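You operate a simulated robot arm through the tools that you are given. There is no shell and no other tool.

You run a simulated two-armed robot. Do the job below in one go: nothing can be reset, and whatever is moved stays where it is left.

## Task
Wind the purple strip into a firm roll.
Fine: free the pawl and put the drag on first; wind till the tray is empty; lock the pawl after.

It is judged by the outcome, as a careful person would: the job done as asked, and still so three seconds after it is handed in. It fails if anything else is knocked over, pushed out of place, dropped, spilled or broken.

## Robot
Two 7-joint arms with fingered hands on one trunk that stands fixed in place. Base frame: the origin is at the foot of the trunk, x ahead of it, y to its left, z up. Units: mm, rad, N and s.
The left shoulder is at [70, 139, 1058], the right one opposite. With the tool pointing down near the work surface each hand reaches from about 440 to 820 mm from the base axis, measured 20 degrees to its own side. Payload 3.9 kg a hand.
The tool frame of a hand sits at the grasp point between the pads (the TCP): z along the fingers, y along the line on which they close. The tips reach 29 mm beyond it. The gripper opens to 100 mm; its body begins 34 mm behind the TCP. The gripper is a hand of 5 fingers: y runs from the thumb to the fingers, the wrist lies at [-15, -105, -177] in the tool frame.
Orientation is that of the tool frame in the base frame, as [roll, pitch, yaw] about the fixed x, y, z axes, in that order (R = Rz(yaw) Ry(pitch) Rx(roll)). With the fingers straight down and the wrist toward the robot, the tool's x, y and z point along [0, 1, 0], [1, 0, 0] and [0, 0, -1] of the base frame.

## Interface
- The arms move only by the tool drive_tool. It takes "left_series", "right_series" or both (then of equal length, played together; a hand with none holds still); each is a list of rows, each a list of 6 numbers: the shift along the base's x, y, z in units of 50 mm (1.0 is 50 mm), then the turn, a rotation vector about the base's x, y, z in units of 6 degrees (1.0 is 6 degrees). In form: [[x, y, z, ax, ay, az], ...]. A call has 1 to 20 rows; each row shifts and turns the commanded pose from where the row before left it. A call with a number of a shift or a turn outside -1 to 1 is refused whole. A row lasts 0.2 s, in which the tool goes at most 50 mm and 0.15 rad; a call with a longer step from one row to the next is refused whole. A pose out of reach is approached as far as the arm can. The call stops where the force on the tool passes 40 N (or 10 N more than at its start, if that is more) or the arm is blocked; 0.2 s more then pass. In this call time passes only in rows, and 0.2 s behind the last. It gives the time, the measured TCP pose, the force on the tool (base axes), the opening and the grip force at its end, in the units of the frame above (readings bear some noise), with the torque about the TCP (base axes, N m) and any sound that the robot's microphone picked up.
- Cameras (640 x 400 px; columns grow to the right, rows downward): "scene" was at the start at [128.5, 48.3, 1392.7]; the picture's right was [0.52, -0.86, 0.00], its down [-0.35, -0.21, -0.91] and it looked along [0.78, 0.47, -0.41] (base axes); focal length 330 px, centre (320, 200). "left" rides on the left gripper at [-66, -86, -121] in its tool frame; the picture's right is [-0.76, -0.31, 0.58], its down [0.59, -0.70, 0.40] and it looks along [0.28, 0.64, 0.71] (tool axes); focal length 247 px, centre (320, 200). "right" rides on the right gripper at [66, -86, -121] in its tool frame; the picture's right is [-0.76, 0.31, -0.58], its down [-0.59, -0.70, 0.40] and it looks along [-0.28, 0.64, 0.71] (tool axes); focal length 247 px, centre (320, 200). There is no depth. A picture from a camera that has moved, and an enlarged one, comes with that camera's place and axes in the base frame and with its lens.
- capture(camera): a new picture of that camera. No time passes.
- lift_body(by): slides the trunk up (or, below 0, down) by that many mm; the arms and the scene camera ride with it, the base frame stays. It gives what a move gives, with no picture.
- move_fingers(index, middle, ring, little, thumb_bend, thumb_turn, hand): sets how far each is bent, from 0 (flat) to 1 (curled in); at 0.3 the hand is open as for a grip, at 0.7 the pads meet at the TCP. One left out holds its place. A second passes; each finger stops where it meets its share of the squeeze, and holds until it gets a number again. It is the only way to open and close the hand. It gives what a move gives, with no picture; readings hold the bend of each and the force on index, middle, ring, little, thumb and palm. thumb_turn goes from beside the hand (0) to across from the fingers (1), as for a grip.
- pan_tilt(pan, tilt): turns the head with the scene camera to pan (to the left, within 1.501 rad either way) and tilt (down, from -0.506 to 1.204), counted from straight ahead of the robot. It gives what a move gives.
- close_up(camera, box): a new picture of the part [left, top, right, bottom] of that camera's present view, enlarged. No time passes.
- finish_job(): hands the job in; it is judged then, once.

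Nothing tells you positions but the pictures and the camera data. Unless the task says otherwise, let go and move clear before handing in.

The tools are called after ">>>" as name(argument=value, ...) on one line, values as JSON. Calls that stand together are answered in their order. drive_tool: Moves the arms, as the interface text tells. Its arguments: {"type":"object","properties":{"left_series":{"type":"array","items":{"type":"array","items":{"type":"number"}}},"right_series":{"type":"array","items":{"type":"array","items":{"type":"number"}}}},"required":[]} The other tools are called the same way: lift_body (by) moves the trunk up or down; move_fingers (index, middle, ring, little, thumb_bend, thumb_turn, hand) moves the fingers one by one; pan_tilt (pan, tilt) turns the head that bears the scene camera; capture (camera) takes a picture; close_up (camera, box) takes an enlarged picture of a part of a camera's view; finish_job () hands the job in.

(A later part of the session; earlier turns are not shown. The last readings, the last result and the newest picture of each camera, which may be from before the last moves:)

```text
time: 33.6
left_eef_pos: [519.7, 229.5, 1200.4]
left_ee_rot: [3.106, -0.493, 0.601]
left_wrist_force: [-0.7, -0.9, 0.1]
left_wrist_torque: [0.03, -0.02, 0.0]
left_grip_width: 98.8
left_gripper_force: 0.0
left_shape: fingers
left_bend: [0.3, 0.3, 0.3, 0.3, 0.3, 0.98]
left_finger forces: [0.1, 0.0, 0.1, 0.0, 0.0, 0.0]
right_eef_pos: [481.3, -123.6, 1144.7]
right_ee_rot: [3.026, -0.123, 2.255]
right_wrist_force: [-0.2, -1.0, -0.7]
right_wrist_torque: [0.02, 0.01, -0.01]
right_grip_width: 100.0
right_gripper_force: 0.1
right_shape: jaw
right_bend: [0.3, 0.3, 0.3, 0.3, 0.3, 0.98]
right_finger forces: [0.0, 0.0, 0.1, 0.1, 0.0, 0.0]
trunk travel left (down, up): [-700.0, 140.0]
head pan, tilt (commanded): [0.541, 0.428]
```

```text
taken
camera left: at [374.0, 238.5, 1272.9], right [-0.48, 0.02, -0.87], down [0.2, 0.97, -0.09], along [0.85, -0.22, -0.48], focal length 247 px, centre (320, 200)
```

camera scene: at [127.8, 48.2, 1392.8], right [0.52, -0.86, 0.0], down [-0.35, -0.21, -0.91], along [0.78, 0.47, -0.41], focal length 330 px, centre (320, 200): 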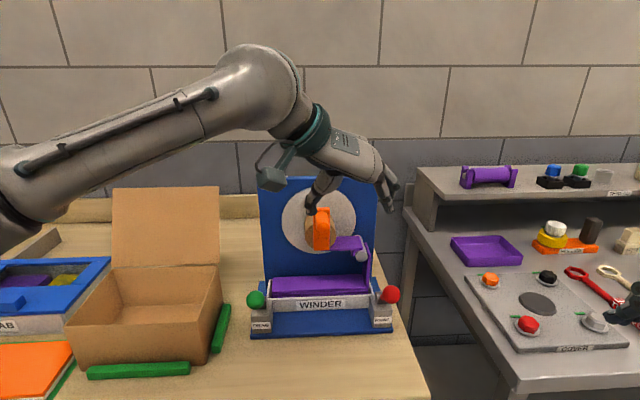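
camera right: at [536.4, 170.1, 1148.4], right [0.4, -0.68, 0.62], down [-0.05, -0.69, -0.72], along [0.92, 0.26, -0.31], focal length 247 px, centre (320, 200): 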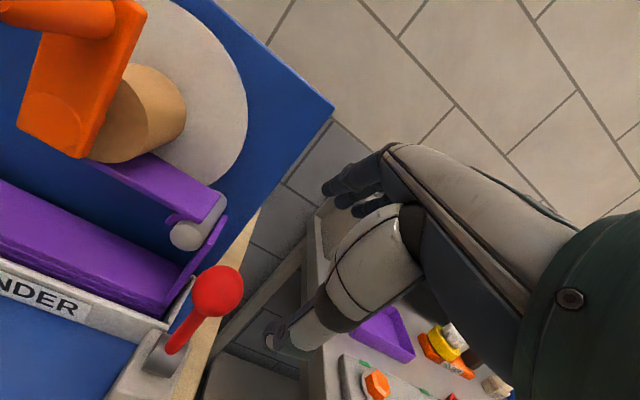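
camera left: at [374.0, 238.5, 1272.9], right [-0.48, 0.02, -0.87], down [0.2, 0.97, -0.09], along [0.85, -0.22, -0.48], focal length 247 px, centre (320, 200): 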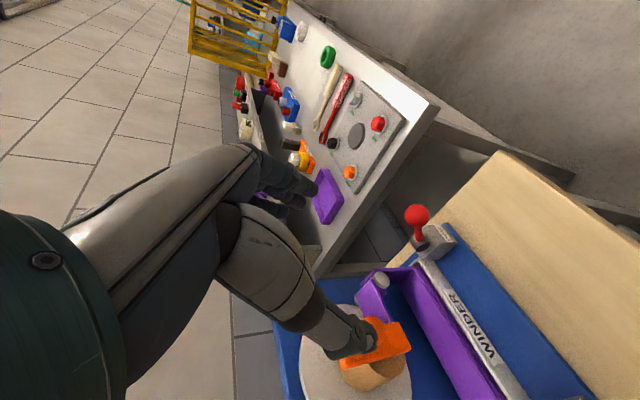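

This orientation works well and leaves the scene view open. I'll keep pitching the fingers forward toward the handle axis.

>>> drive_tool(left_series=[[0, 0, 0, 0.678, -0.99, 0], [0, 0, 0, 0.678, -0.99, 0], [0, 0, 0, 0.678, -0.99, 0], [0, 0, 0, 0.678, -0.99, 0], [0, 0, 0, 0.678, -0.99, 0], [0, 0, 0, 0.678, -0.99, 0], [0, 0, 0, 0.678, -0.99, 0]])

>>> capture(camera="scene")

>>> capture(camera="left")

```text
time: 35.2
left_eef_pos: [519.1, 230.3, 1200.3]
left_ee_rot: [3.109, -1.371, 0.599]
left_wrist_force: [-0.5, 0.7, -0.2]
left_wrist_torque: [-0.01, 0.0, -0.01]
left_grip_width: 98.3
left_gripper_force: 0.1
left_shape: fingers
left_bend: [0.3, 0.3, 0.3, 0.3, 0.3, 0.98]
left_finger forces: [0.0, 0.1, 0.0, 0.1, 0.0, 0.0]
right_eef_pos: [481.6, -123.4, 1143.6]
right_ee_rot: [3.028, -0.124, 2.255]
right_wrist_force: [0.9, -0.4, -0.9]
right_wrist_torque: [-0.03, -0.03, -0.02]
right_grip_width: 99.7
right_gripper_force: 0.1
right_shape: jaw
right_bend: [0.3, 0.3, 0.3, 0.3, 0.3, 0.98]
right_finger forces: [0.0, 0.0, 0.0, 0.1, 0.0, 0.0]
trunk travel left (down, up): [-700.0, 140.0]
head pan, tilt (commanded): [0.541, 0.428]
```

```text
taken
camera scene: at [128.6, 48.5, 1392.7], right [0.52, -0.86, 0.0], down [-0.35, -0.21, -0.91], along [0.78, 0.47, -0.41], focal length 330 px, centre (320, 200)
```

scene: 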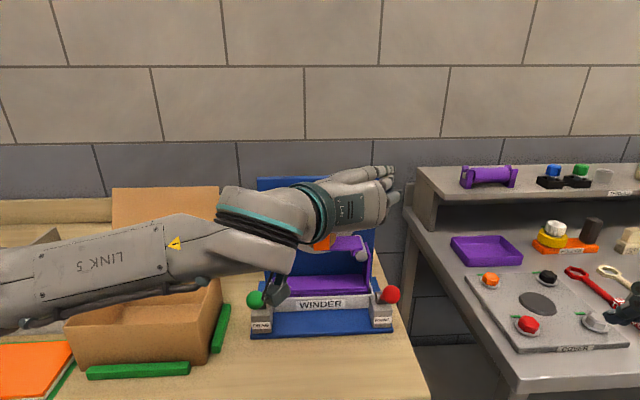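

```text
taken
camera left: at [361.6, 230.4, 1158.8], right [0.19, 0.48, -0.86], down [0.05, 0.87, 0.49], along [0.98, -0.13, 0.14], focal length 247 px, centre (320, 200)
```

left: 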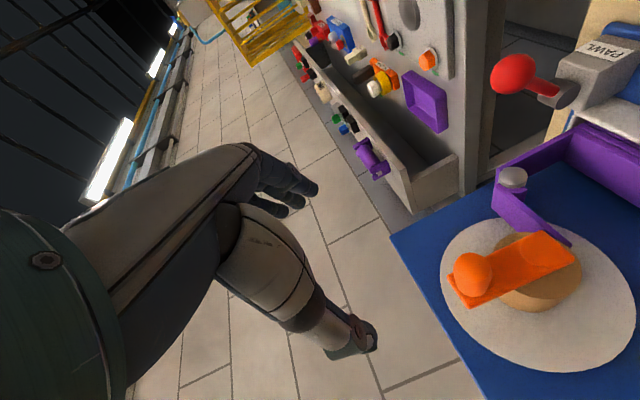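

The hand can point along the handle axis, with the handle tip confirmed near [560, 302, 1113]. I'll finish the pitch and roll about 36° so thumb and wrist sit higher, clear of the green knob.

>>> drive_tool(left_series=[[0, 0, 0, 0.6, -0.87, 0], [0, 0, 0, 0.98, 0.67, 0], [0, 0, 0, 0.98, 0.67, 0], [0, 0, 0, 0.98, 0.67, 0], [0, 0, 0, 0.98, 0.67, 0], [0, 0, 0, 0.98, 0.67, 0]])

>>> capture(camera="scene")

>>> capture(camera="left")

```text
time: 36.6
left_eef_pos: [520.0, 228.2, 1199.3]
left_ee_rot: [-1.726, -0.942, -0.819]
left_wrist_force: [-0.8, -0.4, -0.8]
left_wrist_torque: [-0.01, -0.01, 0.0]
left_grip_width: 98.9
left_gripper_force: 0.0
left_shape: fingers
left_bend: [0.3, 0.3, 0.3, 0.3, 0.3, 0.98]
left_finger forces: [0.1, 0.0, 0.1, 0.1, 0.1, 0.0]
right_eef_pos: [481.5, -123.7, 1145.3]
right_ee_rot: [3.027, -0.123, 2.253]
right_wrist_force: [-0.8, 0.3, -0.2]
right_wrist_torque: [0.02, -0.01, 0.01]
right_grip_width: 99.8
right_gripper_force: 0.1
right_shape: jaw
right_bend: [0.3, 0.3, 0.3, 0.3, 0.3, 0.98]
right_finger forces: [0.0, 0.0, 0.0, 0.1, 0.0, 0.0]
trunk travel left (down, up): [-700.0, 140.0]
head pan, tilt (commanded): [0.541, 0.428]
```

```text
taken
camera scene: at [128.6, 47.7, 1392.7], right [0.52, -0.86, 0.0], down [-0.35, -0.21, -0.91], along [0.78, 0.47, -0.41], focal length 330 px, centre (320, 200)
```

scene: 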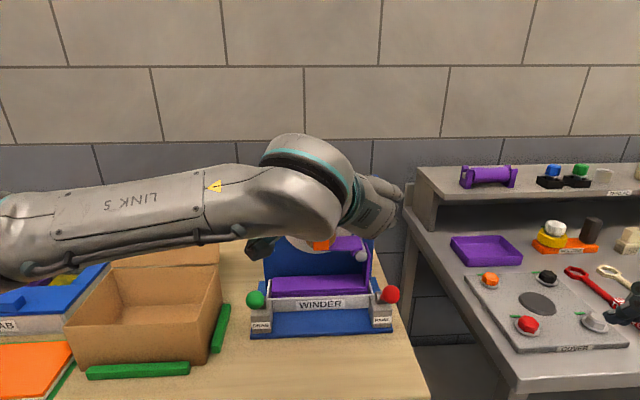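

```text
taken
camera left: at [357.9, 245.3, 1207.2], right [0.03, 0.87, -0.49], down [0.26, 0.46, 0.85], along [0.97, -0.15, -0.21], focal length 247 px, centre (320, 200)
```

left: 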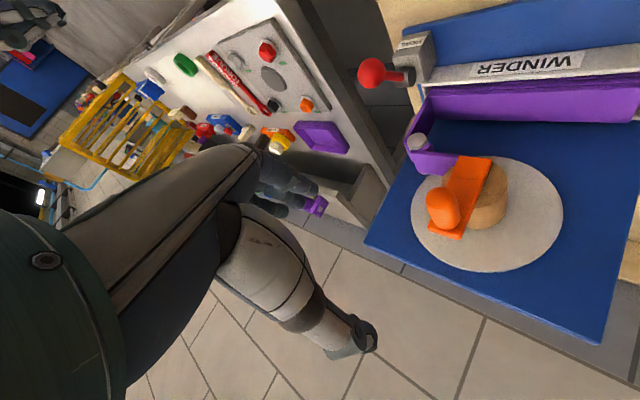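

The tool axis is within about 5° of the handle axis. I'll lower to a standoff right in front of the handle tip and check alignment.

>>> drive_tool(left_series=[[0, 0.3, -0.58, 0, 0, 0], [0, 0.3, -0.58, 0, 0, 0], [0, 0.3, -0.58, 0, 0, 0]])

>>> capture(camera="scene")

>>> capture(camera="left")

```text
time: 37.4
left_eef_pos: [521.2, 276.0, 1110.3]
left_ee_rot: [-1.732, -0.942, -0.812]
left_wrist_force: [0.5, -0.2, -0.4]
left_wrist_torque: [-0.05, 0.02, -0.01]
left_grip_width: 98.5
left_gripper_force: 0.0
left_shape: fingers
left_bend: [0.3, 0.3, 0.3, 0.3, 0.3, 0.98]
left_finger forces: [0.1, 0.0, 0.0, 0.0, 0.0, 0.0]
right_eef_pos: [482.6, -122.8, 1144.5]
right_ee_rot: [3.026, -0.123, 2.254]
right_wrist_force: [-0.3, 0.0, 0.0]
right_wrist_torque: [0.02, -0.06, 0.01]
right_grip_width: 99.4
right_gripper_force: 0.0
right_shape: jaw
right_bend: [0.3, 0.3, 0.3, 0.3, 0.3, 0.98]
right_finger forces: [0.1, 0.1, 0.0, 0.0, 0.0, 0.0]
trunk travel left (down, up): [-700.0, 140.0]
head pan, tilt (commanded): [0.541, 0.428]
```

```text
taken
camera scene: at [128.8, 49.5, 1392.7], right [0.52, -0.86, 0.0], down [-0.35, -0.21, -0.91], along [0.78, 0.47, -0.41], focal length 330 px, centre (320, 200)
```

scene: 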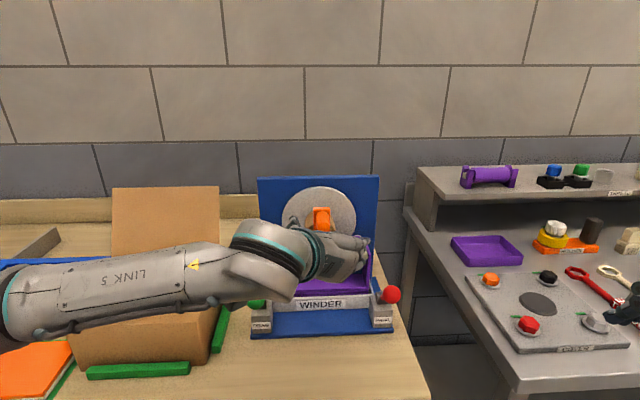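

```text
taken
camera left: at [358.7, 292.0, 1118.2], right [0.03, 0.87, -0.49], down [0.25, 0.47, 0.85], along [0.97, -0.15, -0.21], focal length 247 px, centre (320, 200)
```

left: 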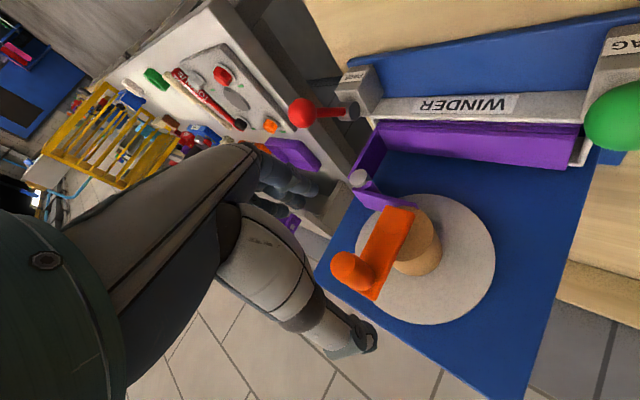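

>>> close_up(camera="left", box=[290, 180, 450, 310])

>>> close_up(camera="scene", box=[250, 170, 410, 300])

```text
3.08 times, centred on (370, 245) of left
camera zoom: at [358.7, 292.0, 1118.2], right [0.03, 0.87, -0.49], down [0.25, 0.47, 0.85], along [0.97, -0.15, -0.21], focal length 760 px, centre (166, 62)
```

zoom: 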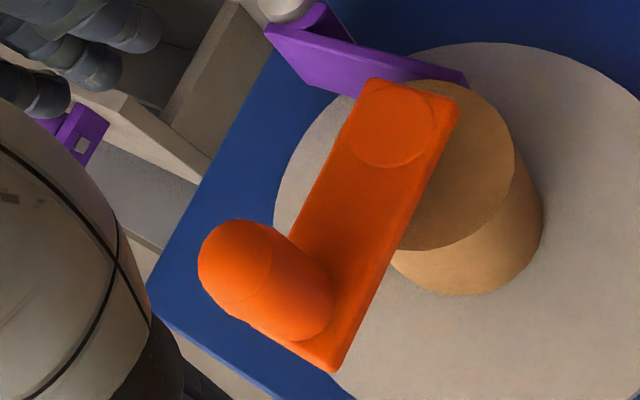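

```text
3.08 times, centred on (330, 235) of scene
camera zoom: at [128.8, 49.5, 1392.7], right [0.52, -0.86, 0.0], down [-0.35, -0.21, -0.91], along [0.78, 0.47, -0.41], focal length 1017 px, centre (289, 92)
```

zoom: 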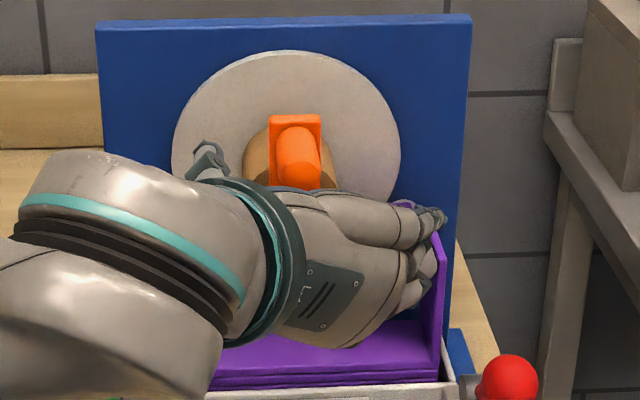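

The TCP is right on the handle's axis line; handle tip is [560, 302.5, 1112] and pivot about [597, 327, 1052], giving a crank radius of about 60 mm. I'll advance so the handle enters between thumb and fingers.

>>> drive_tool(left_series=[[0.3, 0.205, 0.02, 0, 0, 0], [0.3, 0.205, 0.01, 0, 0, 0], [0.3, 0.205, 0, 0, 0, 0]])

>>> capture(camera="left")

>>> close_up(camera="scene", box=[250, 170, 410, 300])

```text
time: 38.2
left_eef_pos: [564.8, 305.5, 1112.2]
left_ee_rot: [-1.731, -0.941, -0.813]
left_wrist_force: [0.6, -0.9, 0.2]
left_wrist_torque: [-0.01, -0.01, 0.04]
left_grip_width: 98.7
left_gripper_force: 0.1
left_shape: fingers
left_bend: [0.3, 0.3, 0.3, 0.3, 0.3, 0.98]
left_finger forces: [0.1, 0.0, 0.1, 0.0, 0.0, 0.0]
right_eef_pos: [482.1, -123.1, 1144.4]
right_ee_rot: [3.026, -0.123, 2.254]
right_wrist_force: [-0.6, 0.6, 0.1]
right_wrist_torque: [-0.02, -0.02, -0.01]
right_grip_width: 99.7
right_gripper_force: 0.0
right_shape: jaw
right_bend: [0.3, 0.3, 0.3, 0.3, 0.3, 0.98]
right_finger forces: [0.0, 0.0, 0.0, 0.0, 0.0, 0.1]
trunk travel left (down, up): [-700.0, 140.0]
head pan, tilt (commanded): [0.541, 0.428]
```

```text
taken
camera left: at [403.9, 321.0, 1120.9], right [0.03, 0.87, -0.49], down [0.25, 0.47, 0.85], along [0.97, -0.15, -0.21], focal length 247 px, centre (320, 200)
```

left: 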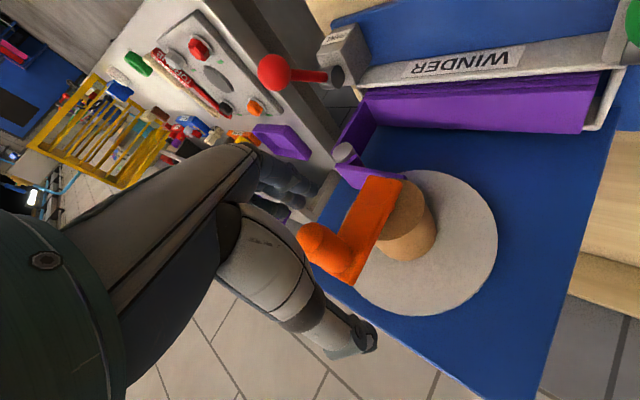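

```text
3.08 times, centred on (330, 235) of scene
camera zoom: at [128.9, 48.1, 1392.7], right [0.52, -0.86, 0.0], down [-0.36, -0.21, -0.91], along [0.78, 0.47, -0.41], focal length 1017 px, centre (289, 92)
```

zoom: 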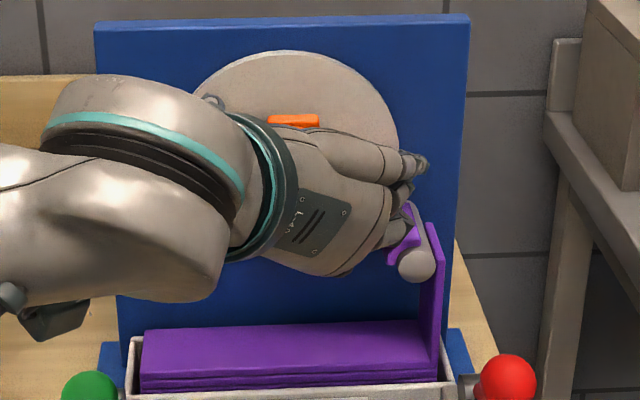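

The handle tip is at the grasp point. I'll move in 6 mm more and close thumb, index and middle on it.

>>> drive_tool(left_series=[[0.1, 0.068, 0, 0, 0, 0]])

>>> move_fingers(hand="left", index=0.66, middle=0.66, thumb_bend=0.66)

>>> capture(camera="left")

```text
time: 38.6
left_eef_pos: [569.7, 308.2, 1112.9]
left_ee_rot: [-1.729, -0.943, -0.815]
left_wrist_force: [-0.3, 0.6, -0.1]
left_wrist_torque: [-0.03, 0.02, 0.03]
left_grip_width: 98.6
left_gripper_force: 0.0
left_shape: fingers
left_bend: [0.3, 0.3, 0.3, 0.3, 0.3, 0.98]
left_finger forces: [0.1, 0.0, 0.0, 0.0, 0.1, 0.1]
right_eef_pos: [481.9, -123.7, 1145.1]
right_ee_rot: [3.028, -0.123, 2.255]
right_wrist_force: [0.0, 0.0, 0.4]
right_wrist_torque: [0.01, -0.03, -0.01]
right_grip_width: 100.1
right_gripper_force: 0.0
right_shape: jaw
right_bend: [0.3, 0.3, 0.3, 0.3, 0.3, 0.98]
right_finger forces: [0.0, 0.1, 0.0, 0.1, 0.0, 0.0]
trunk travel left (down, up): [-700.0, 140.0]
head pan, tilt (commanded): [0.541, 0.428]
```

```text
time: 39.6
left_eef_pos: [570.5, 308.9, 1112.2]
left_ee_rot: [-1.73, -0.941, -0.815]
left_wrist_force: [-0.1, 0.0, -2.0]
left_wrist_torque: [-0.02, 0.0, 0.03]
left_grip_width: 19.7
left_gripper_force: 3.3
left_shape: fingers
left_bend: [0.63, 0.64, 0.3, 0.3, 0.63, 0.97]
left_finger forces: [3.1, 1.4, 0.1, 0.0, 3.5, 0.1]
right_eef_pos: [482.6, -124.1, 1144.4]
right_ee_rot: [3.027, -0.123, 2.254]
right_wrist_force: [0.8, -0.9, -0.1]
right_wrist_torque: [0.0, 0.0, 0.01]
right_grip_width: 99.8
right_gripper_force: 0.0
right_shape: jaw
right_bend: [0.3, 0.3, 0.3, 0.3, 0.3, 0.98]
right_finger forces: [0.0, 0.1, 0.0, 0.0, 0.0, 0.0]
trunk travel left (down, up): [-700.0, 140.0]
head pan, tilt (commanded): [0.541, 0.428]
```

```text
taken
camera left: at [408.5, 324.3, 1120.8], right [0.03, 0.87, -0.49], down [0.25, 0.47, 0.85], along [0.97, -0.15, -0.21], focal length 247 px, centre (320, 200)
```

left: 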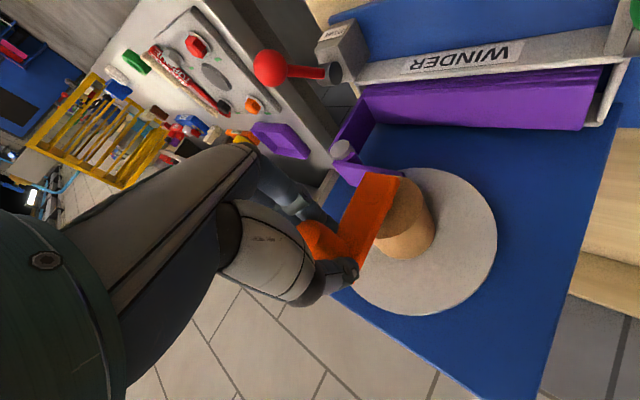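

Gripped lightly at about 3 N. I'll firm the grip a bit, then try a small clockwise move (handle toward the right), the direction that pulls strip onto the underside of the drum.

>>> move_fingers(hand="left", index=0.72, middle=0.72, thumb_bend=0.72)

>>> drive_tool(left_series=[[0.118, -0.172, -0.02, 0, 0, 0]])

>>> capture(camera="left")

```text
time: 40.6
left_eef_pos: [570.9, 308.6, 1112.8]
left_ee_rot: [-1.731, -0.943, -0.814]
left_wrist_force: [0.9, -0.2, -1.3]
left_wrist_torque: [-0.02, 0.06, 0.06]
left_grip_width: 17.7
left_gripper_force: 9.2
left_shape: fingers
left_bend: [0.64, 0.67, 0.3, 0.3, 0.65, 0.95]
left_finger forces: [6.0, 3.8, 0.0, 0.0, 9.0, 0.1]
right_eef_pos: [482.8, -122.5, 1145.6]
right_ee_rot: [3.027, -0.124, 2.252]
right_wrist_force: [0.4, 0.1, -0.6]
right_wrist_torque: [0.03, 0.0, 0.0]
right_grip_width: 99.8
right_gripper_force: 0.0
right_shape: jaw
right_bend: [0.3, 0.3, 0.3, 0.3, 0.3, 0.98]
right_finger forces: [0.0, 0.0, 0.0, 0.0, 0.0, 0.0]
trunk travel left (down, up): [-700.0, 140.0]
head pan, tilt (commanded): [0.541, 0.428]
```

```text
time: 41.0
left_eef_pos: [576.5, 300.4, 1112.2]
left_ee_rot: [-1.73, -0.941, -0.814]
left_wrist_force: [0.0, -0.4, -0.7]
left_wrist_torque: [-0.01, -0.05, 0.11]
left_grip_width: 17.9
left_gripper_force: 9.6
left_shape: fingers
left_bend: [0.64, 0.67, 0.3, 0.3, 0.65, 0.95]
left_finger forces: [5.7, 3.6, 0.0, 0.0, 9.4, 0.0]
right_eef_pos: [482.4, -123.3, 1144.6]
right_ee_rot: [3.028, -0.124, 2.253]
right_wrist_force: [-0.6, 0.2, -0.6]
right_wrist_torque: [0.02, 0.04, 0.01]
right_grip_width: 100.0
right_gripper_force: 0.1
right_shape: jaw
right_bend: [0.3, 0.3, 0.3, 0.3, 0.3, 0.98]
right_finger forces: [0.0, 0.0, 0.1, 0.0, 0.0, 0.1]
trunk travel left (down, up): [-700.0, 140.0]
head pan, tilt (commanded): [0.541, 0.428]
```

```text
taken
camera left: at [415.0, 315.5, 1120.5], right [0.03, 0.87, -0.49], down [0.25, 0.47, 0.85], along [0.97, -0.15, -0.21], focal length 247 px, centre (320, 200)
```

left: 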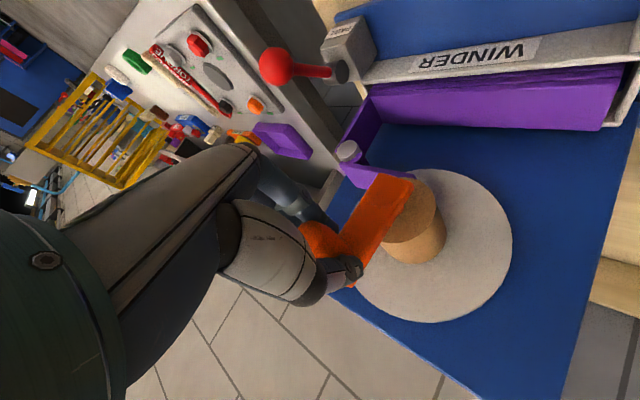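

The crank turned freely with almost no resistance, so the pawl is not blocking. I'll continue to roughly the 3 o'clock position, watching force and sound.

>>> drive_tool(left_series=[[0.1688, -0.2465, -0.0942, 0, 0, 0], [0.1493, -0.218, -0.1684, 0, 0, 0], [0.1196, -0.1746, -0.2308, 0, 0, 0], [0.0817, -0.1193, -0.278, 0, 0, 0], [0.0383, -0.0559, -0.3058, 0, 0, 0]])

>>> capture(camera="left")

>>> close_up(camera="scene", box=[250, 170, 410, 300])

```text
time: 42.2
left_eef_pos: [605.9, 257.5, 1058.6]
left_ee_rot: [-1.731, -0.942, -0.815]
left_wrist_force: [5.4, -5.6, 1.1]
left_wrist_torque: [0.03, -0.01, -0.2]
left_grip_width: 13.5
left_gripper_force: 9.1
left_shape: fingers
left_bend: [0.65, 0.64, 0.3, 0.3, 0.66, 0.98]
left_finger forces: [4.4, 8.8, 0.0, 0.0, 5.2, 0.0]
right_eef_pos: [483.3, -124.6, 1143.9]
right_ee_rot: [3.026, -0.125, 2.253]
right_wrist_force: [-0.1, -1.0, 0.4]
right_wrist_torque: [-0.02, 0.02, -0.03]
right_grip_width: 100.0
right_gripper_force: 0.1
right_shape: jaw
right_bend: [0.3, 0.3, 0.3, 0.3, 0.3, 0.98]
right_finger forces: [0.0, 0.1, 0.0, 0.0, 0.1, 0.1]
trunk travel left (down, up): [-700.0, 140.0]
head pan, tilt (commanded): [0.541, 0.428]
```

```text
taken
camera left: at [442.6, 274.4, 1066.9], right [0.03, 0.87, -0.49], down [0.26, 0.47, 0.85], along [0.97, -0.15, -0.21], focal length 247 px, centre (320, 200)
```

left: 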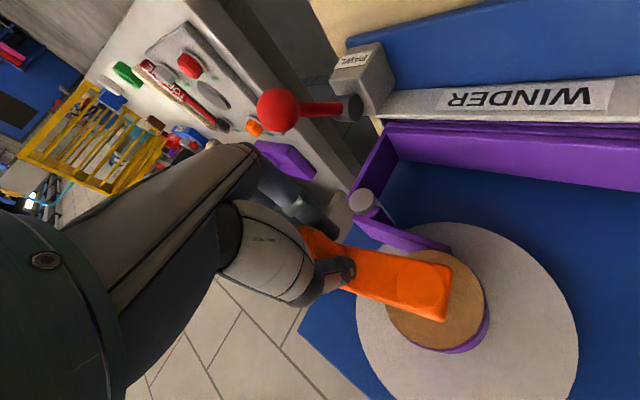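

```text
3.08 times, centred on (330, 235) of scene
camera zoom: at [129.8, 46.6, 1392.6], right [0.52, -0.86, 0.0], down [-0.36, -0.21, -0.91], along [0.78, 0.47, -0.41], focal length 1017 px, centre (289, 92)
```

zoom: 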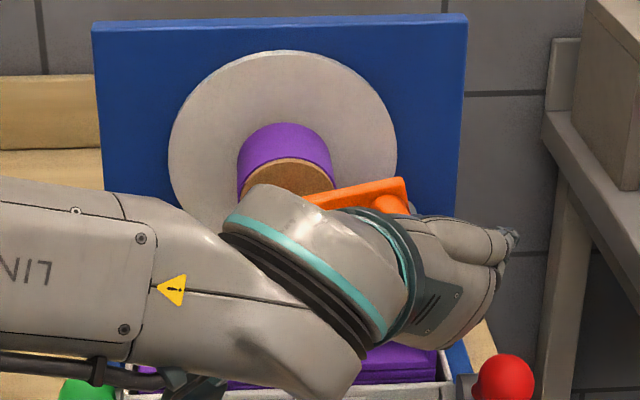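

The crank turns and a first purple layer shows on the drum. There is about 8 N of radial force, so my circle is slightly too small; I'll nudge outward 3 mm to find the true radius.

>>> drive_tool(left_series=[[0.034, -0.05, 0, 0, 0, 0]])

>>> close_up(camera="left", box=[280, 160, 520, 340])

```text
time: 42.6
left_eef_pos: [605.1, 258.4, 1059.2]
left_ee_rot: [-1.729, -0.94, -0.812]
left_wrist_force: [1.7, -3.3, 1.5]
left_wrist_torque: [0.01, -0.03, -0.1]
left_grip_width: 13.5
left_gripper_force: 8.6
left_shape: fingers
left_bend: [0.65, 0.65, 0.3, 0.3, 0.66, 0.97]
left_finger forces: [4.4, 7.0, 0.0, 0.0, 6.5, 0.0]
right_eef_pos: [482.3, -125.5, 1144.6]
right_ee_rot: [3.027, -0.126, 2.254]
right_wrist_force: [0.4, 0.0, 1.1]
right_wrist_torque: [0.02, -0.01, -0.03]
right_grip_width: 100.0
right_gripper_force: 0.0
right_shape: jaw
right_bend: [0.3, 0.3, 0.3, 0.3, 0.3, 0.98]
right_finger forces: [0.1, 0.0, 0.0, 0.1, 0.0, 0.0]
trunk travel left (down, up): [-700.0, 140.0]
head pan, tilt (commanded): [0.541, 0.428]
```

```text
2.22 times, centred on (400, 250) of left
camera zoom: at [443.5, 273.0, 1066.9], right [0.03, 0.87, -0.49], down [0.25, 0.47, 0.85], along [0.97, -0.15, -0.21], focal length 549 px, centre (142, 89)
```

zoom: 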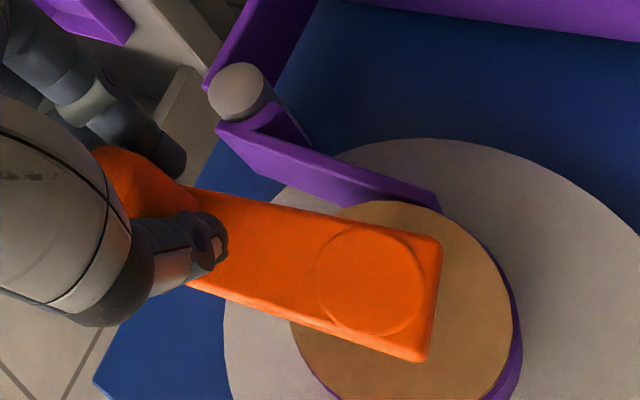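

Radial force dropped. I'll use a radius of 63.5 mm centred at the measured pivot and go on a quarter turn to the bottom, watching clearance to the levers.

>>> drive_tool(left_series=[[-0.009, 0.0132, -0.397, 0, 0, 0], [-0.0779, 0.1137, -0.3728, 0, 0, 0], [-0.1392, 0.2033, -0.3118, 0, 0, 0]])

>>> drive_tool(left_series=[[-0.1867, 0.2726, -0.2204, 0, 0, 0], [-0.2162, 0.3156, -0.1076, 0, 0, 0]])

>>> capture(camera="left")

>>> close_up(camera="scene", box=[230, 170, 420, 340])

```text
time: 43.4
left_eef_pos: [594.0, 273.3, 1002.2]
left_ee_rot: [-1.735, -0.942, -0.809]
left_wrist_force: [3.7, -4.3, -6.1]
left_wrist_torque: [-0.03, 0.1, -0.17]
left_grip_width: 13.5
left_gripper_force: 10.4
left_shape: fingers
left_bend: [0.64, 0.64, 0.3, 0.3, 0.67, 0.96]
left_finger forces: [7.2, 7.4, 0.1, 0.0, 5.1, 0.1]
right_eef_pos: [483.0, -123.9, 1144.7]
right_ee_rot: [3.029, -0.123, 2.253]
right_wrist_force: [-0.2, -0.4, 0.1]
right_wrist_torque: [-0.05, 0.01, 0.03]
right_grip_width: 99.9
right_gripper_force: 0.1
right_shape: jaw
right_bend: [0.3, 0.3, 0.3, 0.3, 0.3, 0.98]
right_finger forces: [0.0, 0.0, 0.0, 0.0, 0.1, 0.0]
trunk travel left (down, up): [-700.0, 140.0]
head pan, tilt (commanded): [0.541, 0.428]
```

```text
time: 44.0
left_eef_pos: [574.4, 304.9, 986.5]
left_ee_rot: [-1.732, -0.943, -0.812]
left_wrist_force: [-1.8, -1.1, -8.4]
left_wrist_torque: [-0.09, 0.12, -0.03]
left_grip_width: 13.4
left_gripper_force: 9.6
left_shape: fingers
left_bend: [0.64, 0.66, 0.3, 0.3, 0.67, 0.95]
left_finger forces: [6.5, 5.4, 0.1, 0.0, 7.8, 0.0]
right_eef_pos: [481.2, -122.1, 1144.9]
right_ee_rot: [3.027, -0.123, 2.253]
right_wrist_force: [-0.2, 0.3, -0.3]
right_wrist_torque: [-0.01, 0.03, 0.0]
right_grip_width: 100.0
right_gripper_force: 0.1
right_shape: jaw
right_bend: [0.3, 0.3, 0.3, 0.3, 0.3, 0.98]
right_finger forces: [0.1, 0.0, 0.1, 0.1, 0.0, 0.1]
trunk travel left (down, up): [-700.0, 140.0]
head pan, tilt (commanded): [0.541, 0.428]
```

```text
taken
camera left: at [411.7, 319.7, 995.4], right [0.03, 0.87, -0.49], down [0.25, 0.47, 0.85], along [0.97, -0.15, -0.21], focal length 247 px, centre (320, 200)
```

left: 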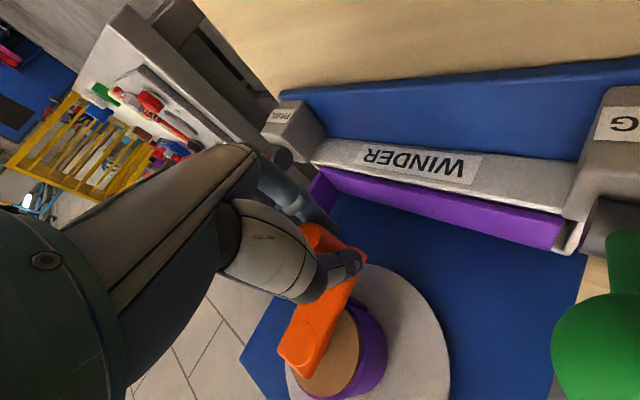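

```text
2.35 times, centred on (325, 255) of scene
camera zoom: at [128.8, 49.2, 1392.6], right [0.52, -0.86, 0.0], down [-0.35, -0.21, -0.91], along [0.78, 0.47, -0.41], focal length 778 px, centre (308, 71)
```

zoom: 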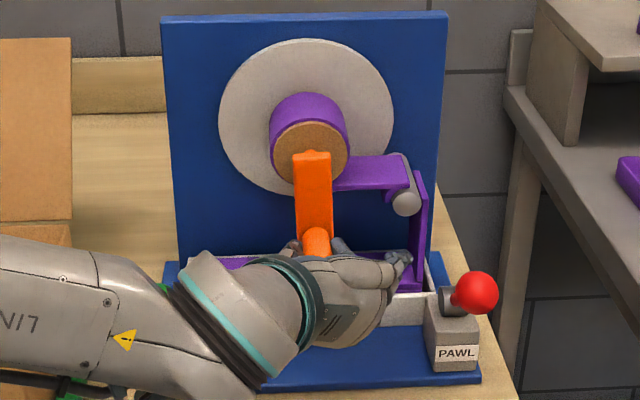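

The crank is at the bottom with the strip winding on and good clearance to the levers. About 8 N still pulls outward, so I'll nudge 4 mm further out to calibrate.

>>> drive_tool(left_series=[[0, 0, -0.08, 0, 0, 0]])

>>> close_up(camera="left", box=[220, 180, 480, 400])

>>> close_up(camera="scene", box=[270, 180, 390, 280])

```text
time: 44.4
left_eef_pos: [573.9, 303.3, 985.5]
left_ee_rot: [-1.725, -0.945, -0.819]
left_wrist_force: [-1.6, -1.6, -0.7]
left_wrist_torque: [-0.01, 0.01, -0.04]
left_grip_width: 13.1
left_gripper_force: 9.8
left_shape: fingers
left_bend: [0.65, 0.66, 0.3, 0.3, 0.67, 0.95]
left_finger forces: [4.9, 6.4, 0.1, 0.0, 8.0, 0.0]
right_eef_pos: [481.6, -123.8, 1144.8]
right_ee_rot: [3.027, -0.125, 2.254]
right_wrist_force: [0.9, -1.7, -0.2]
right_wrist_torque: [-0.01, 0.01, 0.02]
right_grip_width: 99.8
right_gripper_force: 0.0
right_shape: jaw
right_bend: [0.3, 0.3, 0.3, 0.3, 0.3, 0.98]
right_finger forces: [0.0, 0.0, 0.0, 0.0, 0.0, 0.0]
trunk travel left (down, up): [-700.0, 140.0]
head pan, tilt (commanded): [0.541, 0.428]
```

```text
1.82 times, centred on (350, 290) of left
camera zoom: at [412.4, 319.0, 993.3], right [0.03, 0.87, -0.49], down [0.25, 0.47, 0.85], along [0.97, -0.15, -0.21], focal length 449 px, centre (266, 36)
```

zoom: 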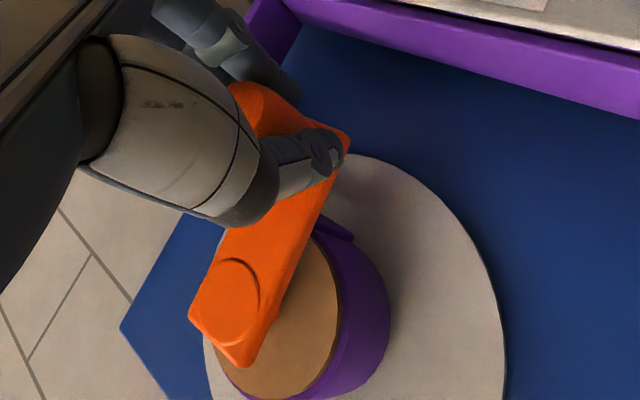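

```text
4.00 times, centred on (330, 230) of scene
camera zoom: at [128.3, 48.4, 1392.8], right [0.52, -0.86, 0.0], down [-0.35, -0.21, -0.91], along [0.78, 0.47, -0.41], focal length 1322 px, centre (280, 80)
```

zoom: 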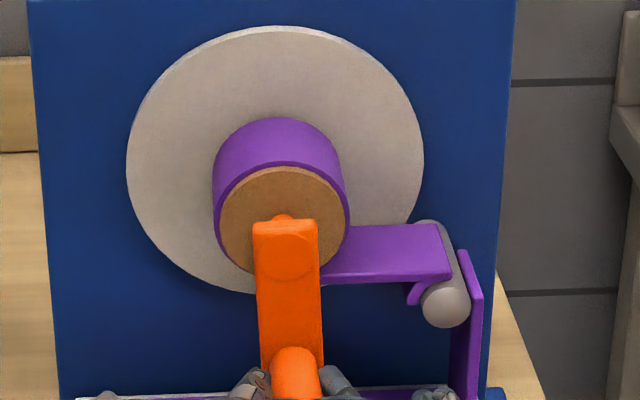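

Force is now near zero, so the true radius is about 64 mm with the centre at z ≈ 1049. Before winding further I want to know whether the drag is really acting, so I'll step forward a few mm and read the tangential force.

>>> drive_tool(left_series=[[-0.0339, 0.0495, 0, 0, 0, 0]])

>>> drive_tool(left_series=[[-0.0339, 0.0495, 0, 0, 0, 0]])

>>> drive_tool(left_series=[[-0.0339, 0.0495, 0, 0, 0, 0]])

```text
time: 44.8
left_eef_pos: [573.3, 305.4, 984.9]
left_ee_rot: [-1.726, -0.942, -0.819]
left_wrist_force: [0.9, -0.4, 1.9]
left_wrist_torque: [0.0, -0.04, -0.03]
left_grip_width: 12.8
left_gripper_force: 9.5
left_shape: fingers
left_bend: [0.71, 0.66, 0.3, 0.3, 0.67, 0.95]
left_finger forces: [3.9, 6.4, 0.1, 0.0, 7.9, 0.1]
right_eef_pos: [481.5, -123.9, 1144.3]
right_ee_rot: [3.027, -0.124, 2.253]
right_wrist_force: [0.1, 0.6, 0.0]
right_wrist_torque: [-0.01, 0.02, 0.04]
right_grip_width: 100.0
right_gripper_force: 0.1
right_shape: jaw
right_bend: [0.3, 0.3, 0.3, 0.3, 0.3, 0.98]
right_finger forces: [0.0, 0.0, 0.0, 0.0, 0.1, 0.1]
trunk travel left (down, up): [-700.0, 140.0]
head pan, tilt (commanded): [0.541, 0.428]
```

```text
time: 45.2
left_eef_pos: [568.9, 308.4, 985.3]
left_ee_rot: [-1.727, -0.942, -0.815]
left_wrist_force: [2.1, -0.8, 2.5]
left_wrist_torque: [0.05, -0.06, 0.06]
left_grip_width: 12.9
left_gripper_force: 8.9
left_shape: fingers
left_bend: [0.71, 0.66, 0.3, 0.3, 0.67, 0.95]
left_finger forces: [3.6, 6.4, 0.0, 0.1, 7.9, 0.0]
right_eef_pos: [482.5, -123.4, 1145.2]
right_ee_rot: [3.025, -0.123, 2.253]
right_wrist_force: [-0.8, 0.5, 0.1]
right_wrist_torque: [-0.02, 0.01, 0.01]
right_grip_width: 100.1
right_gripper_force: 0.0
right_shape: jaw
right_bend: [0.3, 0.3, 0.3, 0.3, 0.3, 0.98]
right_finger forces: [0.0, 0.0, 0.0, 0.0, 0.1, 0.0]
trunk travel left (down, up): [-700.0, 140.0]
head pan, tilt (commanded): [0.541, 0.428]
```

```text
time: 45.6
left_eef_pos: [567.7, 310.9, 984.7]
left_ee_rot: [-1.726, -0.942, -0.819]
left_wrist_force: [3.6, 1.6, 3.5]
left_wrist_torque: [0.06, -0.08, 0.02]
left_grip_width: 12.8
left_gripper_force: 8.5
left_shape: fingers
left_bend: [0.71, 0.66, 0.3, 0.3, 0.66, 0.96]
left_finger forces: [3.2, 6.6, 0.0, 0.0, 7.7, 0.0]
right_eef_pos: [481.4, -123.1, 1145.0]
right_ee_rot: [3.027, -0.122, 2.254]
right_wrist_force: [-0.2, -0.2, 0.3]
right_wrist_torque: [-0.01, 0.04, -0.02]
right_grip_width: 100.0
right_gripper_force: 0.1
right_shape: jaw
right_bend: [0.3, 0.3, 0.3, 0.3, 0.3, 0.98]
right_finger forces: [0.0, 0.0, 0.1, 0.1, 0.1, 0.0]
trunk travel left (down, up): [-700.0, 140.0]
head pan, tilt (commanded): [0.541, 0.428]
```

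>>> drive_tool(left_series=[[0, 0, 0, 0, 0, 0]])

>>> drive_tool(left_series=[[0.0339, -0.0495, 0, 0, 0, 0]])

>>> drive_tool(left_series=[[0.0226, -0.033, 0, 0, 0, 0]])

>>> drive_tool(left_series=[[0, 0, 0, 0, 0, 0]])

```text
time: 46.0
left_eef_pos: [568.6, 310.7, 985.1]
left_ee_rot: [-1.728, -0.941, -0.815]
left_wrist_force: [3.8, 1.1, 3.8]
left_wrist_torque: [0.05, -0.13, 0.03]
left_grip_width: 13.1
left_gripper_force: 8.4
left_shape: fingers
left_bend: [0.71, 0.66, 0.3, 0.3, 0.66, 0.96]
left_finger forces: [3.2, 6.3, 0.0, 0.0, 7.7, 0.0]
right_eef_pos: [482.3, -122.0, 1145.5]
right_ee_rot: [3.026, -0.122, 2.254]
right_wrist_force: [-1.0, 0.1, -0.3]
right_wrist_torque: [0.02, 0.03, 0.01]
right_grip_width: 99.8
right_gripper_force: 0.1
right_shape: jaw
right_bend: [0.3, 0.3, 0.3, 0.3, 0.3, 0.98]
right_finger forces: [0.0, 0.1, 0.0, 0.1, 0.1, 0.1]
trunk travel left (down, up): [-700.0, 140.0]
head pan, tilt (commanded): [0.541, 0.428]
```

```text
time: 46.4
left_eef_pos: [570.0, 306.7, 984.3]
left_ee_rot: [-1.731, -0.942, -0.813]
left_wrist_force: [2.7, 2.3, 3.9]
left_wrist_torque: [0.08, -0.11, 0.03]
left_grip_width: 13.3
left_gripper_force: 8.4
left_shape: fingers
left_bend: [0.71, 0.66, 0.3, 0.3, 0.66, 0.96]
left_finger forces: [3.1, 5.8, 0.0, 0.1, 8.1, 0.0]
right_eef_pos: [483.1, -123.1, 1144.9]
right_ee_rot: [3.027, -0.124, 2.255]
right_wrist_force: [0.6, -0.1, 0.6]
right_wrist_torque: [0.01, 0.01, 0.01]
right_grip_width: 99.8
right_gripper_force: 0.1
right_shape: jaw
right_bend: [0.3, 0.3, 0.3, 0.3, 0.3, 0.98]
right_finger forces: [0.1, 0.1, 0.1, 0.1, 0.0, 0.0]
trunk travel left (down, up): [-700.0, 140.0]
head pan, tilt (commanded): [0.541, 0.428]
```

```text
time: 46.8
left_eef_pos: [571.5, 306.4, 982.7]
left_ee_rot: [-1.732, -0.945, -0.812]
left_wrist_force: [3.0, 1.4, 2.4]
left_wrist_torque: [0.08, -0.06, 0.07]
left_grip_width: 12.9
left_gripper_force: 8.5
left_shape: fingers
left_bend: [0.71, 0.66, 0.3, 0.3, 0.66, 0.96]
left_finger forces: [3.2, 5.9, 0.1, 0.0, 8.2, 0.0]
right_eef_pos: [481.9, -123.0, 1144.3]
right_ee_rot: [3.027, -0.124, 2.253]
right_wrist_force: [0.1, -0.2, -1.1]
right_wrist_torque: [0.0, 0.02, -0.02]
right_grip_width: 100.0
right_gripper_force: 0.1
right_shape: jaw
right_bend: [0.3, 0.3, 0.3, 0.3, 0.3, 0.98]
right_finger forces: [0.1, 0.1, 0.0, 0.0, 0.1, 0.1]
trunk travel left (down, up): [-700.0, 140.0]
head pan, tilt (commanded): [0.541, 0.428]
```

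```text
time: 47.2
left_eef_pos: [571.5, 306.1, 984.0]
left_ee_rot: [-1.729, -0.943, -0.817]
left_wrist_force: [2.2, 1.7, 3.1]
left_wrist_torque: [0.02, -0.1, 0.08]
left_grip_width: 13.2
left_gripper_force: 8.5
left_shape: fingers
left_bend: [0.71, 0.66, 0.3, 0.3, 0.66, 0.96]
left_finger forces: [3.4, 6.0, 0.0, 0.0, 8.0, 0.0]
right_eef_pos: [481.2, -122.9, 1144.6]
right_ee_rot: [3.027, -0.123, 2.252]
right_wrist_force: [-0.5, -0.3, 0.5]
right_wrist_torque: [0.03, 0.01, 0.0]
right_grip_width: 99.7
right_gripper_force: 0.0
right_shape: jaw
right_bend: [0.3, 0.3, 0.3, 0.3, 0.3, 0.98]
right_finger forces: [0.0, 0.0, 0.1, 0.0, 0.1, 0.0]
trunk travel left (down, up): [-700.0, 140.0]
head pan, tilt (commanded): [0.541, 0.428]
```

Crank friction is below about 1 N, so I can't feel whether the drag is acting. Before winding further I'll release the crank and check whether the green lever has another position beyond upright.

>>> move_fingers(hand="left", index=0.3, middle=0.3, thumb_bend=0.3, thumb_turn=1.0)

>>> drive_tool(left_series=[[-0.4, -0.28, 0, 0, 0, 0], [-0.7, -0.48, 0, 0, 0, 0], [-0.7, -0.48, 0, 0, 0, 0]])

>>> capture(camera="scene")

>>> capture(camera="left")

```text
time: 48.2
left_eef_pos: [570.8, 305.8, 984.1]
left_ee_rot: [-1.729, -0.942, -0.816]
left_wrist_force: [0.2, 0.7, -0.8]
left_wrist_torque: [-0.04, -0.01, 0.01]
left_grip_width: 98.3
left_gripper_force: 0.1
left_shape: fingers
left_bend: [0.3, 0.3, 0.3, 0.3, 0.3, 0.98]
left_finger forces: [0.0, 0.0, 0.1, 0.0, 0.1, 0.0]
right_eef_pos: [480.9, -124.6, 1144.9]
right_ee_rot: [3.027, -0.123, 2.254]
right_wrist_force: [0.4, -0.4, 0.1]
right_wrist_torque: [-0.04, -0.02, -0.01]
right_grip_width: 99.9
right_gripper_force: 0.1
right_shape: jaw
right_bend: [0.3, 0.3, 0.3, 0.3, 0.3, 0.98]
right_finger forces: [0.0, 0.0, 0.1, 0.0, 0.0, 0.0]
trunk travel left (down, up): [-700.0, 140.0]
head pan, tilt (commanded): [0.541, 0.428]
```

```text
time: 49.0
left_eef_pos: [506.4, 242.8, 986.6]
left_ee_rot: [-1.728, -0.941, -0.817]
left_wrist_force: [0.1, 0.0, 0.6]
left_wrist_torque: [0.02, -0.01, 0.04]
left_grip_width: 98.3
left_gripper_force: 0.1
left_shape: fingers
left_bend: [0.3, 0.3, 0.3, 0.3, 0.3, 0.98]
left_finger forces: [0.0, 0.1, 0.1, 0.1, 0.0, 0.0]
left hand out of reach, approached as far as the arm can: row 3
right_eef_pos: [482.6, -125.6, 1144.1]
right_ee_rot: [3.029, -0.124, 2.252]
right_wrist_force: [0.6, 0.2, -0.3]
right_wrist_torque: [0.09, 0.02, -0.03]
right_grip_width: 99.7
right_gripper_force: 0.1
right_shape: jaw
right_bend: [0.3, 0.3, 0.3, 0.3, 0.3, 0.98]
right_finger forces: [0.1, 0.0, 0.0, 0.1, 0.0, 0.0]
trunk travel left (down, up): [-700.0, 140.0]
head pan, tilt (commanded): [0.541, 0.428]
```

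```text
taken
camera scene: at [129.5, 45.5, 1392.7], right [0.52, -0.86, 0.0], down [-0.36, -0.21, -0.91], along [0.78, 0.47, -0.41], focal length 330 px, centre (320, 200)
```

scene: 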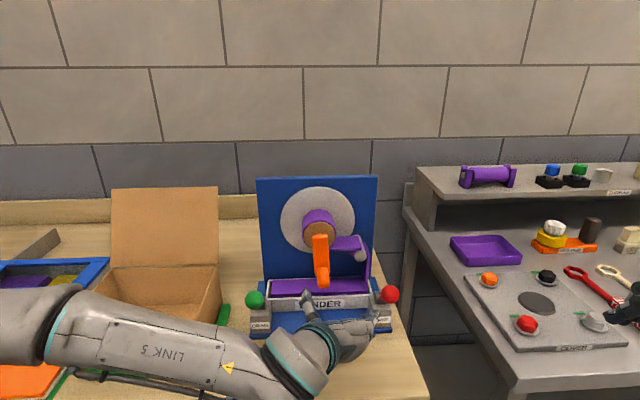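

```text
taken
camera left: at [344.6, 258.2, 994.5], right [0.03, 0.87, -0.49], down [0.26, 0.46, 0.85], along [0.97, -0.15, -0.21], focal length 247 px, centre (320, 200)
```

left: 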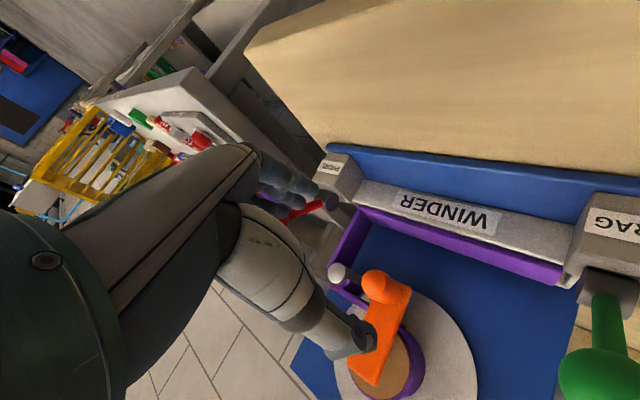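

The crank stays put when released. This pose can't get back far enough to reach the green knob, so I'll lift, turn the fingers back down with thumb left, and go to the knob from above.

>>> drive_tool(left_series=[[0, 0, 0.9, 0, 0, 0], [0, 0, 0.9, 0, 0, 0], [0, 0, 0.9, 0, 0, 0], [0, 0, 0.3, -0.98, -0.67, 0], [0, 0, 0, -0.98, -0.67, 0], [0, 0, 0, -0.98, -0.67, 0], [0, 0, 0, -0.98, -0.67, 0], [0, 0, 0, -0.98, -0.67, 0], [0, 0, 0, -0.67, 0.98, 0], [0, 0, 0, -0.67, 0.98, 0], [0, 0, 0, -0.67, 0.98, 0], [0, 0, 0, -0.67, 0.98, 0], [0, 0, 0, -0.67, 0.98, 0], [0, 0, 0, -0.67, 0.98, 0], [0, 0, 0, -0.67, 0.98, 0], [0, 0, 0, -0.67, 0.98, 0], [0, 0, 0, -0.67, 0.98, 0], [0, 0, 0, -0.67, 0.98, 0], [0, 0, 0, -0.67, 0.98, 0], [0, 0, 0, -0.67, 0.98, 0]])

>>> capture(camera="scene")

```text
time: 53.2
left_eef_pos: [506.7, 245.1, 1136.6]
left_ee_rot: [3.109, 0.015, 0.6]
left_wrist_force: [-1.2, 0.4, -0.6]
left_wrist_torque: [0.0, 0.02, 0.0]
left_grip_width: 98.6
left_gripper_force: 0.1
left_shape: fingers
left_bend: [0.3, 0.3, 0.3, 0.3, 0.3, 0.98]
left_finger forces: [0.0, 0.1, 0.1, 0.0, 0.0, 0.1]
right_eef_pos: [481.5, -123.7, 1143.4]
right_ee_rot: [3.027, -0.124, 2.252]
right_wrist_force: [-0.2, -0.1, -0.9]
right_wrist_torque: [0.0, -0.03, -0.01]
right_grip_width: 100.2
right_gripper_force: 0.1
right_shape: jaw
right_bend: [0.3, 0.3, 0.3, 0.3, 0.3, 0.98]
right_finger forces: [0.0, 0.0, 0.0, 0.1, 0.0, 0.1]
trunk travel left (down, up): [-700.0, 140.0]
head pan, tilt (commanded): [0.541, 0.428]
```

```text
taken
camera scene: at [129.2, 48.3, 1392.6], right [0.52, -0.86, 0.0], down [-0.36, -0.21, -0.91], along [0.78, 0.47, -0.41], focal length 330 px, centre (320, 200)
```

scene: 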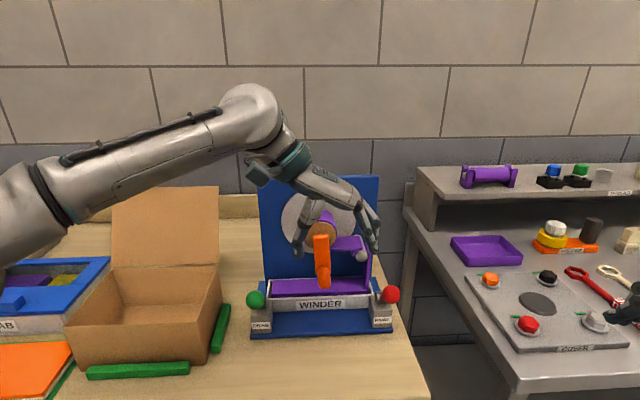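

>>> close_up(camera="scene", box=[235, 270, 405, 350])

>>> capture(camera="left")

```text
3.76 times, centred on (320, 310) of scene
camera zoom: at [129.2, 48.3, 1392.6], right [0.52, -0.86, 0.0], down [-0.36, -0.21, -0.91], along [0.78, 0.47, -0.41], focal length 1244 px, centre (320, -214)
```

zoom: 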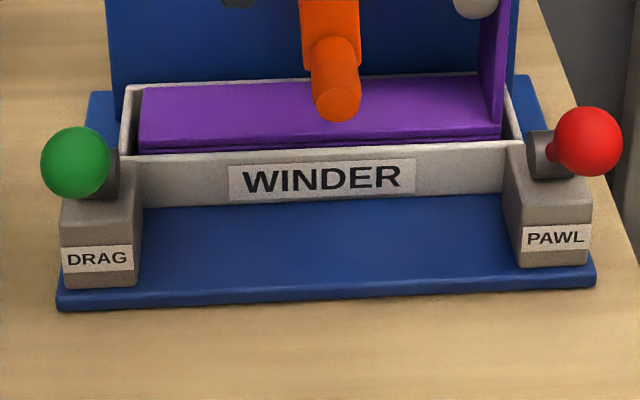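

```text
taken
camera left: at [402.3, 281.8, 1255.5], right [-0.79, -0.19, -0.58], down [0.09, 0.9, -0.43], along [0.6, -0.39, -0.7], focal length 247 px, centre (320, 200)
```

left: 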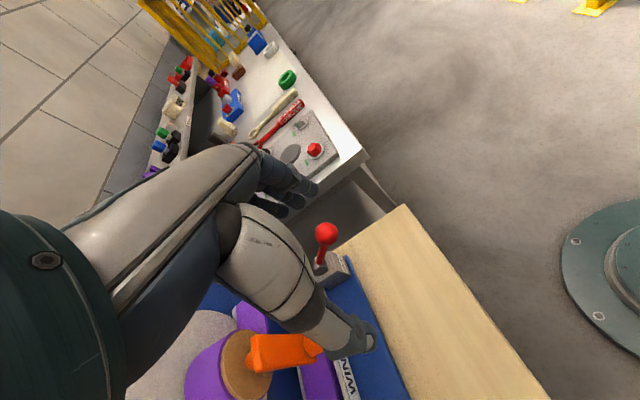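

The green lever sits at exactly 45°, with its knob at [468, 387, 983]. I'll move above it and descend with the thumb on its left and fingers on its right.

>>> drive_tool(left_series=[[-0.194, 0.713, -0.23, 0, 0, 0], [-0.194, 0.713, -0.23, 0, 0, 0], [-0.194, 0.713, -0.23, 0, 0, 0], [-0.194, 0.713, -0.23, 0, 0, 0], [0, 0, -0.7, 0, 0, 0]])

>>> capture(camera="left")

>>> close_up(camera="scene", box=[200, 170, 400, 350])

```text
time: 54.4
left_eef_pos: [466.9, 388.1, 1051.9]
left_ee_rot: [3.112, 0.014, 0.6]
left_wrist_force: [0.6, 0.5, 0.3]
left_wrist_torque: [-0.01, 0.0, 0.0]
left_grip_width: 98.3
left_gripper_force: 0.1
left_shape: fingers
left_bend: [0.3, 0.3, 0.3, 0.3, 0.3, 0.98]
left_finger forces: [0.0, 0.1, 0.1, 0.1, 0.0, 0.1]
right_eef_pos: [483.0, -123.5, 1144.8]
right_ee_rot: [3.027, -0.124, 2.254]
right_wrist_force: [0.7, 0.2, -0.6]
right_wrist_torque: [0.02, 0.02, 0.01]
right_grip_width: 99.9
right_gripper_force: 0.0
right_shape: jaw
right_bend: [0.3, 0.3, 0.3, 0.3, 0.3, 0.98]
right_finger forces: [0.0, 0.0, 0.0, 0.0, 0.0, 0.0]
trunk travel left (down, up): [-700.0, 140.0]
head pan, tilt (commanded): [0.541, 0.428]
```

```text
taken
camera left: at [362.4, 425.2, 1171.9], right [-0.79, -0.19, -0.58], down [0.09, 0.9, -0.43], along [0.6, -0.39, -0.7], focal length 247 px, centre (320, 200)
```

left: 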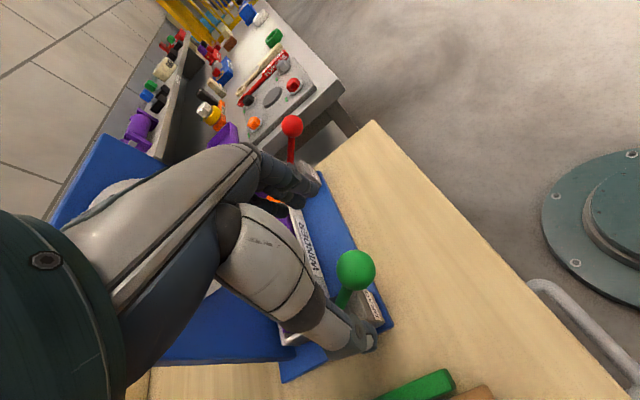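

```text
2.22 times, centred on (300, 260) of scene
camera zoom: at [129.3, 48.7, 1392.6], right [0.52, -0.86, 0.0], down [-0.36, -0.21, -0.91], along [0.78, 0.47, -0.41], focal length 734 px, centre (364, 67)
```

zoom: 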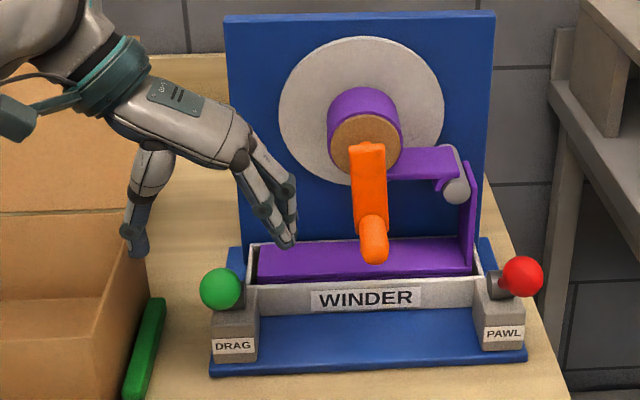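

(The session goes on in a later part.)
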